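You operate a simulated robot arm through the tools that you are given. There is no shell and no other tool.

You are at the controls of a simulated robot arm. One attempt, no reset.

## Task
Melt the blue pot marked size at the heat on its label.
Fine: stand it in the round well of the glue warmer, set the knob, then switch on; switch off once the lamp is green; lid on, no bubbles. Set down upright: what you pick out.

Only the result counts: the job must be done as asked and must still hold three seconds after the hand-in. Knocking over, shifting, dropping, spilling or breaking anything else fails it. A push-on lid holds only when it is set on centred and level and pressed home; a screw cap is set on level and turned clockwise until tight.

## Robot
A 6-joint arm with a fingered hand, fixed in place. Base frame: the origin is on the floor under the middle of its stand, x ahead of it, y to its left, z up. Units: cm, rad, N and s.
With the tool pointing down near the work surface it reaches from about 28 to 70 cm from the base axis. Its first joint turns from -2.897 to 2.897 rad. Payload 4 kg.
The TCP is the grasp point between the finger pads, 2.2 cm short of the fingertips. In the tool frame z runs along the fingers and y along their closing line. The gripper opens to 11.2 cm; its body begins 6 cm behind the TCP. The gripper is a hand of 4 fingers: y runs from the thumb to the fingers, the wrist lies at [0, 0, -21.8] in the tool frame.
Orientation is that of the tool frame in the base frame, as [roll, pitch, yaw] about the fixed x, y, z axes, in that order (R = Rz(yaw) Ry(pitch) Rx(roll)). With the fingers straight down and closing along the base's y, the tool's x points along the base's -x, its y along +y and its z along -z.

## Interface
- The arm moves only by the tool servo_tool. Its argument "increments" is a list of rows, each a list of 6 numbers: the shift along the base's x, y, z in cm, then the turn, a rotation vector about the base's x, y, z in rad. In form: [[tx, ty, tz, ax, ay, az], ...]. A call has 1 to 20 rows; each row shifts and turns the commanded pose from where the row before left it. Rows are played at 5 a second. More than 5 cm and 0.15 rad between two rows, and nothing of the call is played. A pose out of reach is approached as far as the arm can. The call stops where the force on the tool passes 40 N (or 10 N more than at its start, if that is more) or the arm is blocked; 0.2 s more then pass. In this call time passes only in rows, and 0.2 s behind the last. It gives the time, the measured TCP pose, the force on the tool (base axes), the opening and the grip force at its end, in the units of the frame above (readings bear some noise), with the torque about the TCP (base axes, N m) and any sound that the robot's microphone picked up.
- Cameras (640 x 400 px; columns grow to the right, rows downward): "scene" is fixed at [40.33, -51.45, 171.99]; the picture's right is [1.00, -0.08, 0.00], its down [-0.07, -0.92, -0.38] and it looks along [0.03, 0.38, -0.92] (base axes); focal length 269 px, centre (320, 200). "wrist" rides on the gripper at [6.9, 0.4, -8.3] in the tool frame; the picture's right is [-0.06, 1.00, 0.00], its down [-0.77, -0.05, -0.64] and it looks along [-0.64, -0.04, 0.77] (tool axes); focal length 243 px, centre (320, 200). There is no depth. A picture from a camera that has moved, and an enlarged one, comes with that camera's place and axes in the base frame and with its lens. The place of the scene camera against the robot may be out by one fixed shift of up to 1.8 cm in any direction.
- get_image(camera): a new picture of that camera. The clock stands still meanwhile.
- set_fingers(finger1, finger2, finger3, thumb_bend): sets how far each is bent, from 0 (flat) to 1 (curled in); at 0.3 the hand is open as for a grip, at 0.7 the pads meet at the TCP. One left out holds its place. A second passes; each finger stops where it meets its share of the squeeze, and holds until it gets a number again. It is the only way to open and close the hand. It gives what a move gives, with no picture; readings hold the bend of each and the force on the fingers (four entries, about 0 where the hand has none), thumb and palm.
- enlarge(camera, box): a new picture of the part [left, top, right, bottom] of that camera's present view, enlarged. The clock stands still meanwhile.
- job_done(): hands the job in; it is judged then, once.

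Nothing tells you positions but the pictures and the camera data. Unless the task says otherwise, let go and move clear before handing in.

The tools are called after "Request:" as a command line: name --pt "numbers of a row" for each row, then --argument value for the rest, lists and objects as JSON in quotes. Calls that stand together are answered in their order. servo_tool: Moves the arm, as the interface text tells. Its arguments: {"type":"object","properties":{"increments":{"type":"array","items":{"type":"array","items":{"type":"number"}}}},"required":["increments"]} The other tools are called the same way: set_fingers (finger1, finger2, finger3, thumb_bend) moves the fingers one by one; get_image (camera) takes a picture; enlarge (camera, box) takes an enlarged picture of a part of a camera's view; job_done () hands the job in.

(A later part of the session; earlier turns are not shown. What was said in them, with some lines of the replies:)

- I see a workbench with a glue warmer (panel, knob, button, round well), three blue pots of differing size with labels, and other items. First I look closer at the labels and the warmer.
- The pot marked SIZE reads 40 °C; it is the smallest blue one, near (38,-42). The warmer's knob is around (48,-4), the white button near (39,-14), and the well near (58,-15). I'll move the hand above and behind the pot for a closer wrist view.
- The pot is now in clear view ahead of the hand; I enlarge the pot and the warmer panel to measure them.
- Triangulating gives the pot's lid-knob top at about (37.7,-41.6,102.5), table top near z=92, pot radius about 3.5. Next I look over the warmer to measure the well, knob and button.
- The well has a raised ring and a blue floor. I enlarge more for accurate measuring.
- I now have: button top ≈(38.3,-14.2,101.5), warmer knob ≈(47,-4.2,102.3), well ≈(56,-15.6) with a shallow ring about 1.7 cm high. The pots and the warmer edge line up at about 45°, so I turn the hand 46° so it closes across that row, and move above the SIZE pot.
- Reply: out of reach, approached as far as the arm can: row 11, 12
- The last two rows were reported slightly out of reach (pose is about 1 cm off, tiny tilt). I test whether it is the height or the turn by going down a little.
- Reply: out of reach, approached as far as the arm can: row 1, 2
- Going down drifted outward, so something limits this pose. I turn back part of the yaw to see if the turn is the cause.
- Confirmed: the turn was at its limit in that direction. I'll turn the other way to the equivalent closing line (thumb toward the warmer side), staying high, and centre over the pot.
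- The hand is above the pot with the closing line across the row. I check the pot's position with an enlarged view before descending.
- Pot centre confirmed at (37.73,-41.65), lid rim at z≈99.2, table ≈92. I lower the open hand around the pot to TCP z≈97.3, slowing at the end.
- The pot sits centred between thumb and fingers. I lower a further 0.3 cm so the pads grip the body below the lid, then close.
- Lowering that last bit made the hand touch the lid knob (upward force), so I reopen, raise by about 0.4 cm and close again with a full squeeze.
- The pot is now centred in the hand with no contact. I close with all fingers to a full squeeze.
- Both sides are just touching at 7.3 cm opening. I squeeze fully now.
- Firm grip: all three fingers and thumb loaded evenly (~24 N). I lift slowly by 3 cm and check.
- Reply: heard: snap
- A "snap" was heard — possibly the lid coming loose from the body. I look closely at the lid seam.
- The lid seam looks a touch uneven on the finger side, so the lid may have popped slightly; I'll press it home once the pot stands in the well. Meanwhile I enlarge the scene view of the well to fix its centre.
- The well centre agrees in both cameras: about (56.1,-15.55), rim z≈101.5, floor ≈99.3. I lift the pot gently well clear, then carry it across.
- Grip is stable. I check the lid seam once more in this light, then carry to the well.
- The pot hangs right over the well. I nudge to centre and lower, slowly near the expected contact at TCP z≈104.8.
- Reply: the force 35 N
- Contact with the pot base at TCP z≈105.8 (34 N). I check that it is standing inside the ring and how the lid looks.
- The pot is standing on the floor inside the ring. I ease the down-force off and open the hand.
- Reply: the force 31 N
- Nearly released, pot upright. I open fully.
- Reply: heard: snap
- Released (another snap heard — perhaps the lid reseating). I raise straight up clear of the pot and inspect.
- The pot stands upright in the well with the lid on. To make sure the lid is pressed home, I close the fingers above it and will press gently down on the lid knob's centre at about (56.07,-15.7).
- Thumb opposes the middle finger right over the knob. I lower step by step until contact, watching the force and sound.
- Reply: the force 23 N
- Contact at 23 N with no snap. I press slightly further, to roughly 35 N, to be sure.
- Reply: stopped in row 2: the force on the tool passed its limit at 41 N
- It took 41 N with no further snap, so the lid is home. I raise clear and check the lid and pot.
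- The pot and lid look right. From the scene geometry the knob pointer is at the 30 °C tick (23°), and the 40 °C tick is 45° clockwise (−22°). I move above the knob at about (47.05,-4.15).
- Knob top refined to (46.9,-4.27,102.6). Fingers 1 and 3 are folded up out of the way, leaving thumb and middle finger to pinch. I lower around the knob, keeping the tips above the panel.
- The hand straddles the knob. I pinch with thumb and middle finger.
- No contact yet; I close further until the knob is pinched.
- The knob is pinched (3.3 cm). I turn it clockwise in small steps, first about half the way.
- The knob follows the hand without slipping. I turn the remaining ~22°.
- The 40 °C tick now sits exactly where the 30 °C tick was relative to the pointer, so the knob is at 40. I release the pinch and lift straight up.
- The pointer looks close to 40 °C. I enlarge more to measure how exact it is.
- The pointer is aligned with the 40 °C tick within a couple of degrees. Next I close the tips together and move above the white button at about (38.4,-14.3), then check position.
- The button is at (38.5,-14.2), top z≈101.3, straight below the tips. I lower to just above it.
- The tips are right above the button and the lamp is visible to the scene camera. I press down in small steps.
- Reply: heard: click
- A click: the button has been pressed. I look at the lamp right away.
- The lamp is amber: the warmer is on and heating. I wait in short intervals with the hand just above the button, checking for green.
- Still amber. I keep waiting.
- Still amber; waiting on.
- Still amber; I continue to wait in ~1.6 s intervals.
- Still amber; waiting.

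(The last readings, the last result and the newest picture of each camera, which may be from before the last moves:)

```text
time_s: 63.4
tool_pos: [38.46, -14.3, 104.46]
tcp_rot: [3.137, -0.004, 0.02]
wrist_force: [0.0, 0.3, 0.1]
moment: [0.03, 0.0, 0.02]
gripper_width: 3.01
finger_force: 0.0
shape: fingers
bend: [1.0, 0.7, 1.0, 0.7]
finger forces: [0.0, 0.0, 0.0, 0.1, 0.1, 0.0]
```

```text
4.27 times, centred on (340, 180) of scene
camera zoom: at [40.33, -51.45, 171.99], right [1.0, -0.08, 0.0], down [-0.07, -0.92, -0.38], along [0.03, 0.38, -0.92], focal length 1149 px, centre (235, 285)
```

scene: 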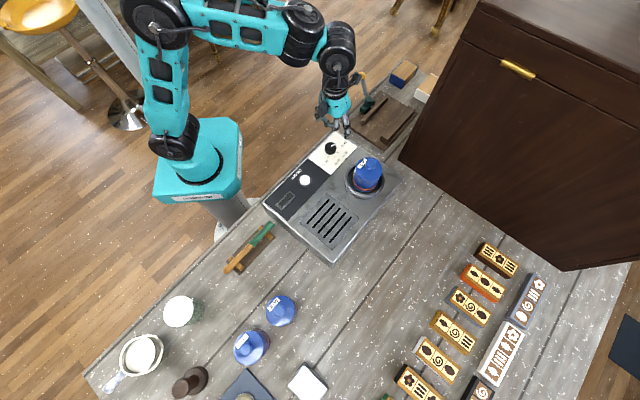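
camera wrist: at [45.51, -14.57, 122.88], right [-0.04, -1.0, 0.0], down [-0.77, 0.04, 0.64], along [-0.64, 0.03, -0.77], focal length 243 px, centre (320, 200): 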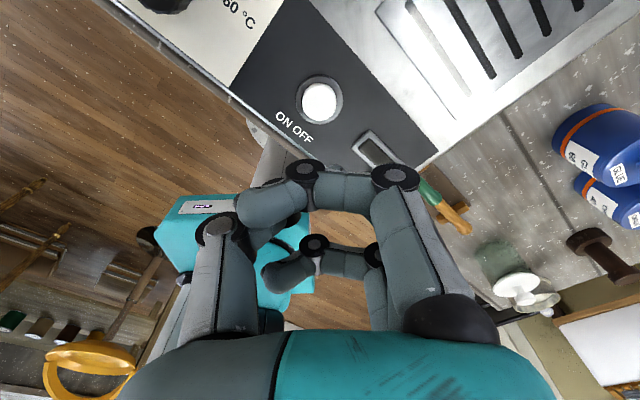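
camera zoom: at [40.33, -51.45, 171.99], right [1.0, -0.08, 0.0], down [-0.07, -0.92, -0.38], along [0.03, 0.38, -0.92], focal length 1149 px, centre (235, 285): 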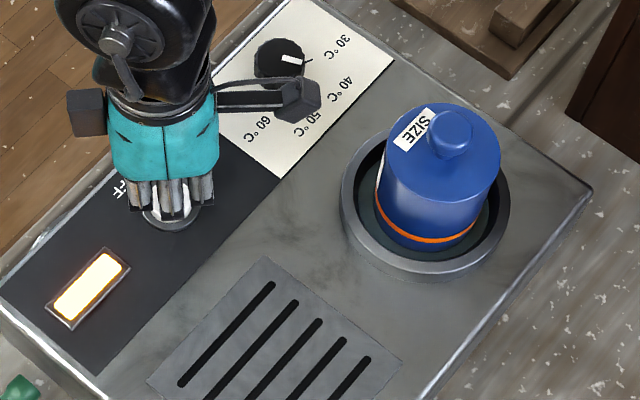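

Still amber, pot and knob unchanged. I keep waiting.

Request:
servo_tool --pt "0 0 0 0 0 0" --pt "0 0 0 0 0 0" --pt "0 0 0 0 0 0" --pt "0 0 0 0 0 0" --pt "0 0 0 0 0 0" --pt "0 0 0 0 0 0" --pt "0 0 0 0 0 0" --pt "0 0 0 0 0 0"

Request:
enlarge --camera "scene" --box '[275, 180, 325, 220]'

```text
time_s: 65.2
tool_pos: [38.37, -14.41, 104.49]
tcp_rot: [3.139, -0.004, 0.02]
wrist_force: [-0.6, 0.8, -0.7]
moment: [-0.03, -0.01, -0.03]
gripper_width: 3.02
finger_force: 0.0
shape: fingers
bend: [1.0, 0.7, 1.0, 0.7]
finger forces: [0.0, 0.1, 0.0, 0.0, 0.1, 0.0]
```

```text
10.00 times, centred on (300, 200) of scene
camera zoom: at [40.33, -51.45, 171.99], right [1.0, -0.08, 0.0], down [-0.07, -0.92, -0.38], along [0.03, 0.38, -0.92], focal length 2693 px, centre (520, 200)
```

zoom: 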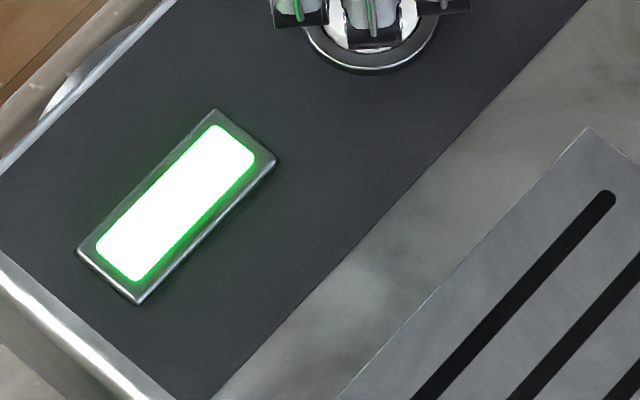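

The lamp is green. I press the button again now to switch off.

Request:
servo_tool --pt "0 0 -0.4 0 0 0" --pt "0 0 -0.25 0 0 0"

Request:
enlarge --camera "scene" --box '[275, 180, 325, 220]'

```text
time_s: 65.8
tool_pos: [38.48, -14.36, 103.88]
tcp_rot: [3.139, -0.003, 0.02]
wrist_force: [0.3, 0.2, 2.7]
moment: [-0.02, 0.0, 0.0]
gripper_width: 3.03
finger_force: 1.0
shape: fingers
bend: [1.0, 0.7, 1.0, 0.7]
finger forces: [0.0, 0.1, 0.1, 0.0, 1.9, 0.0]
heard: click
```

```text
10.00 times, centred on (300, 200) of scene
camera zoom: at [40.33, -51.45, 171.99], right [1.0, -0.08, 0.0], down [-0.07, -0.92, -0.38], along [0.03, 0.38, -0.92], focal length 2693 px, centre (520, 200)
```

zoom: 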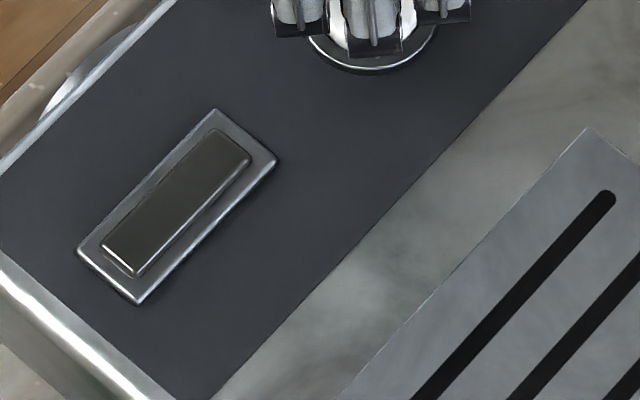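

Click, and the lamp is off. I lift the hand straight up and clear, then inspect everything.

Request:
servo_tool --pt "0 0 0.6 0 0 0" --pt "0 0 1.5 0 0 0" --pt "0 0 2 0 0 0" --pt "0 0 2 0 0 0" --pt "0 0 2 0 0 0" --pt "0 0 2 0 0 0" --pt "0 0 2 0 0 0" --pt "0 0 2 0 0 0"

Request:
get_image --camera "scene"

Request:
enlarge --camera "scene" --box '[335, 140, 405, 205]'

Request:
enlarge --camera "scene" --box '[265, 130, 365, 220]'

```text
time_s: 67.6
tool_pos: [38.46, -14.26, 118.03]
tcp_rot: [3.137, -0.003, 0.02]
wrist_force: [-0.3, 0.5, 1.0]
moment: [0.0, -0.01, 0.02]
gripper_width: 3.04
finger_force: 0.0
shape: fingers
bend: [1.0, 0.7, 1.0, 0.7]
finger forces: [0.1, 0.1, 0.1, 0.0, 0.1, 0.1]
```

```text
taken
```

scene: 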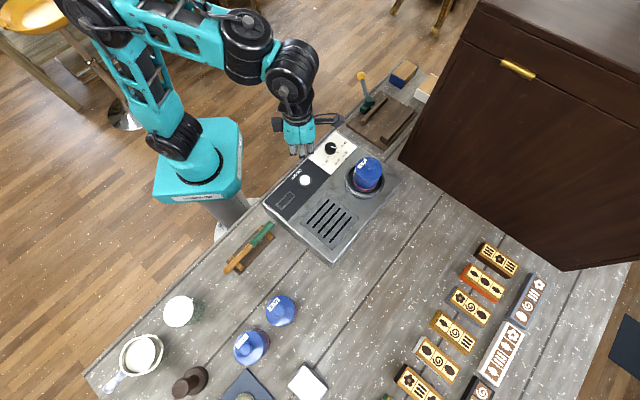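

```text
6.15 times, centred on (370, 172) of scene
camera zoom: at [40.33, -51.45, 171.99], right [1.0, -0.08, 0.0], down [-0.07, -0.92, -0.38], along [0.03, 0.38, -0.92], focal length 1657 px, centre (12, 369)
```

zoom: 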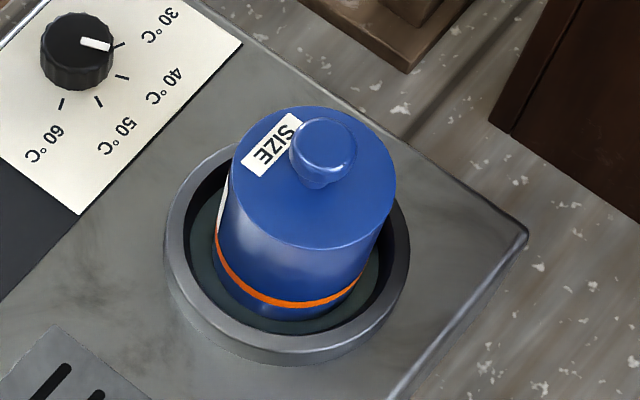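

```text
4.44 times, centred on (315, 175) of scene
camera zoom: at [40.33, -51.45, 171.99], right [1.0, -0.08, 0.0], down [-0.07, -0.92, -0.38], along [0.03, 0.38, -0.92], focal length 1197 px, centre (342, 311)
```

zoom: 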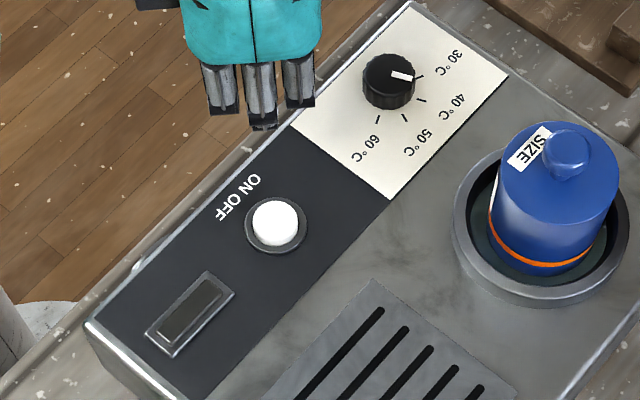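

The lamp is off, knob at 40, pot upright in the well. For certainty about the lid, I open the hand, back off high and turn the wrist camera to look at the lid seam from the robot side.

Request:
set_fingers --finger1 0.3 --finger2 0.3 --finger3 0.3 --thumb_bend 0.3

Request:
servo_tool --pt "0 0 0.1 0 0 0.148" --pt "0 0 0.1 0 0 0.148" --pt "0 0 0.1 0 0 0.148" --pt "0 0 0.1 0 0 0.148" --pt "0 0 0.1 0 0 0.148" --pt "0 0 0.1 0 0 0.148" --pt "0 0 0.1 0 0 0.148" --pt "0 0 0.1 0 0 0.148" --pt "0 0 0.1 0 0 0.148" --pt "0 0 0.1 0 0 0.148" --pt "0 0 0.1 0 0 0.148" --pt "0 0 0.1 0 0 0.148" --pt "0 0 0.1 0 0 0.148" --pt "0 0 0.1 0 0 0.148" --pt "0 0 0.1 0 0 0.148" --pt "0 0 0.1 0 0 0.148" --pt "0 0 0.1 0 0 0.148" --pt "0 0 0.1 0 0 0.148" --pt "0 0 0.1 0 0 0.148" --pt "0 0 0.1 0 0 0.148"

Request:
get_image --camera "wrist"

```text
time_s: 68.6
tool_pos: [38.4, -14.39, 118.02]
tcp_rot: [3.137, -0.004, 0.019]
wrist_force: [-1.0, -0.2, 0.2]
moment: [0.0, 0.03, -0.01]
gripper_width: 11.27
finger_force: 0.0
shape: fingers
bend: [0.3, 0.3, 0.3, 0.3]
finger forces: [0.0, 0.1, 0.1, 0.1, 0.0, 0.1]
```

```text
time_s: 72.8
tool_pos: [38.33, -14.27, 119.97]
tcp_rot: [3.139, -0.004, 2.983]
wrist_force: [0.4, 0.3, -0.1]
moment: [-0.02, 0.0, -0.02]
gripper_width: 11.26
finger_force: 0.2
shape: fingers
bend: [0.3, 0.3, 0.3, 0.3]
finger forces: [0.0, 0.1, 0.1, 0.0, 0.1, 0.0]
```

```text
taken
camera wrist: at [31.88, -12.83, 128.17], right [0.22, 0.98, 0.0], down [0.75, -0.17, 0.64], along [0.62, -0.14, -0.77], focal length 243 px, centre (320, 200)
```

wrist: 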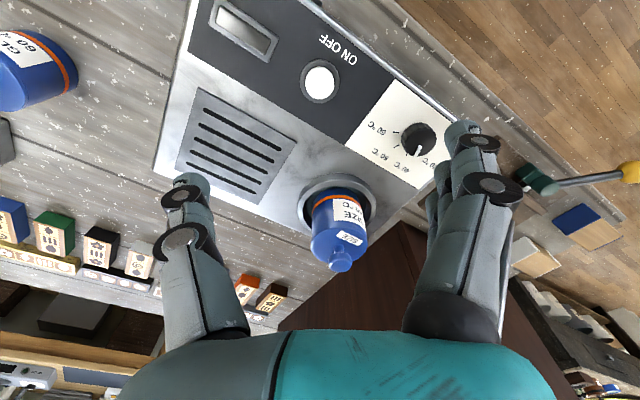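

Request:
enlarge --camera "wrist" --box '[295, 170, 385, 280]'

Request:
enlarge --camera "wrist" --box '[350, 80, 450, 190]'

Request:
enlarge --camera "scene" --box '[345, 150, 395, 200]'

```text
3.64 times, centred on (340, 225) of wrist
camera zoom: at [31.88, -12.83, 128.17], right [0.22, 0.98, 0.0], down [0.75, -0.17, 0.64], along [0.62, -0.14, -0.77], focal length 882 px, centre (247, 109)
```

zoom: 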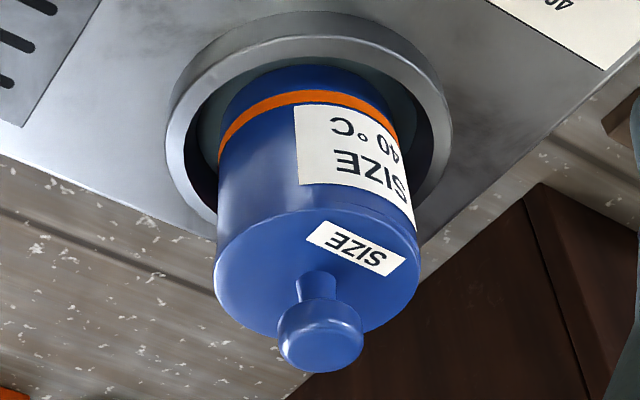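

```text
3.64 times, centred on (400, 135) of wrist
camera zoom: at [31.88, -12.83, 128.17], right [0.22, 0.98, 0.0], down [0.75, -0.17, 0.64], along [0.62, -0.14, -0.77], focal length 882 px, centre (29, 436)
```

zoom: 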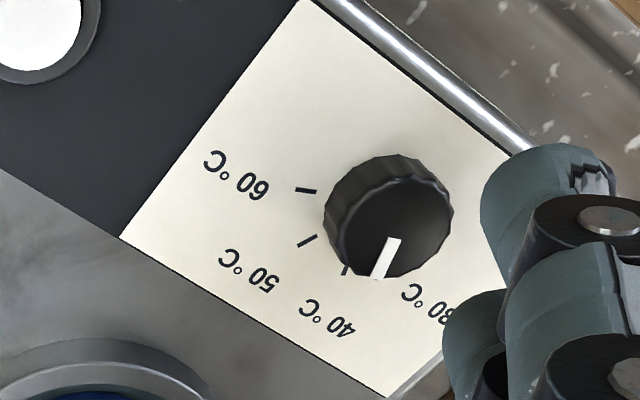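

```text
8.00 times, centred on (370, 175) of scene
camera zoom: at [40.33, -51.45, 171.99], right [1.0, -0.08, 0.0], down [-0.07, -0.92, -0.38], along [0.03, 0.38, -0.92], focal length 2155 px, centre (-80, 400)
```

zoom: 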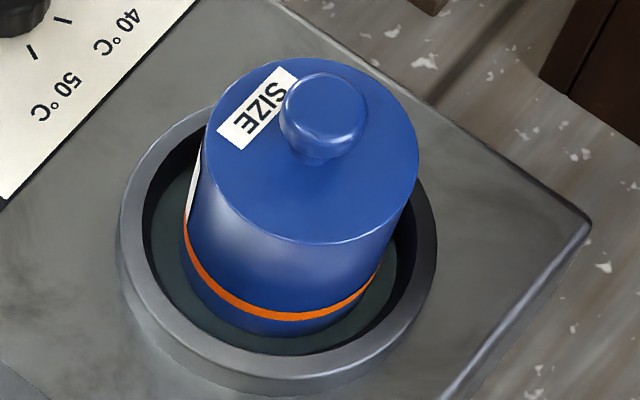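

I enlarge the lid edge further to be sure it is level.

Request:
enlarge --camera "wrist" --box '[318, 205, 368, 255]'

Request:
enlarge --camera "wrist" --box '[0, 20, 90, 120]'

```text
8.00 times, centred on (343, 230) of wrist
camera zoom: at [31.88, -12.83, 128.17], right [0.22, 0.98, 0.0], down [0.75, -0.17, 0.64], along [0.62, -0.14, -0.77], focal length 1941 px, centre (136, -40)
```

zoom: 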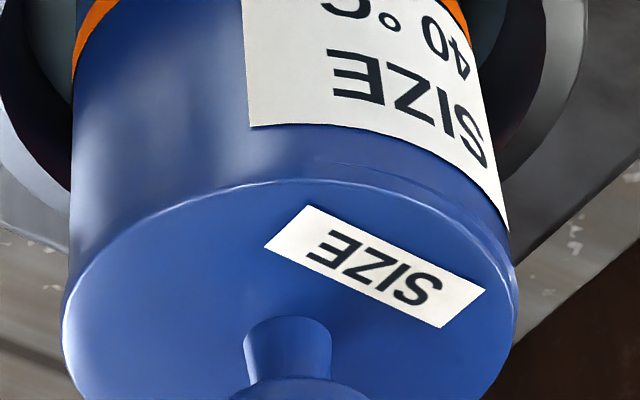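

```text
4.00 times, centred on (45, 70) of wrist
camera zoom: at [31.88, -12.83, 128.17], right [0.22, 0.98, 0.0], down [0.75, -0.17, 0.64], along [0.62, -0.14, -0.77], focal length 970 px, centre (1420, 720)
```

zoom: 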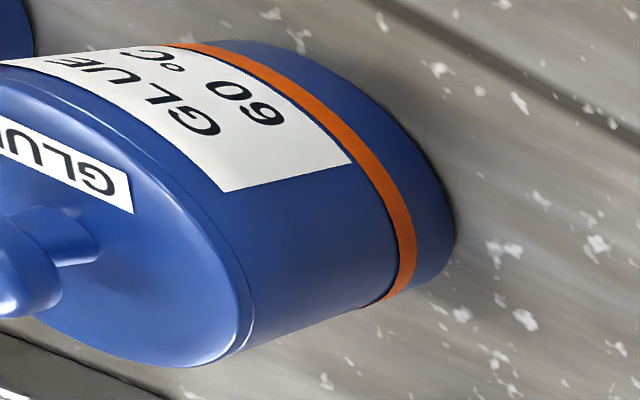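

The lid sits centred and level (its rim matches the pot axis), the knob points to 40 °C, the lamp is off, the pot stands upright in the well, and the other objects are where they were. The hand is open and well clear, so I hand the job in.

Request:
job_done

```text
The job is handed in.
```

I handed the job in with the SIZE pot standing upright in the warmer's round well and its lid on. No result came back.

- **Heat:** I turned the knob to the 40 °C on the label; from the pictures it is within a few degrees of the tick.
- **Warming:** I switched on with the pot already in the well. The lamp was amber for about 10 seconds, then green, and I switched off within about two seconds of it turning green. The lamp is now dark.
- **Lid:** I heard a snap when I lifted the pot and another when I let it go, so the lid may have loosened briefly. I then pressed it down with up to 41 N and heard no further snap. It looks centred and level in close-up, but I can't see whether it is fully latched.
- **Bubbles:** I saw no sign of them, but the contents are out of sight under the lid.
- **Everything else:** the other objects looked undisturbed in the last full picture, and the hand was open and well clear at hand-in.
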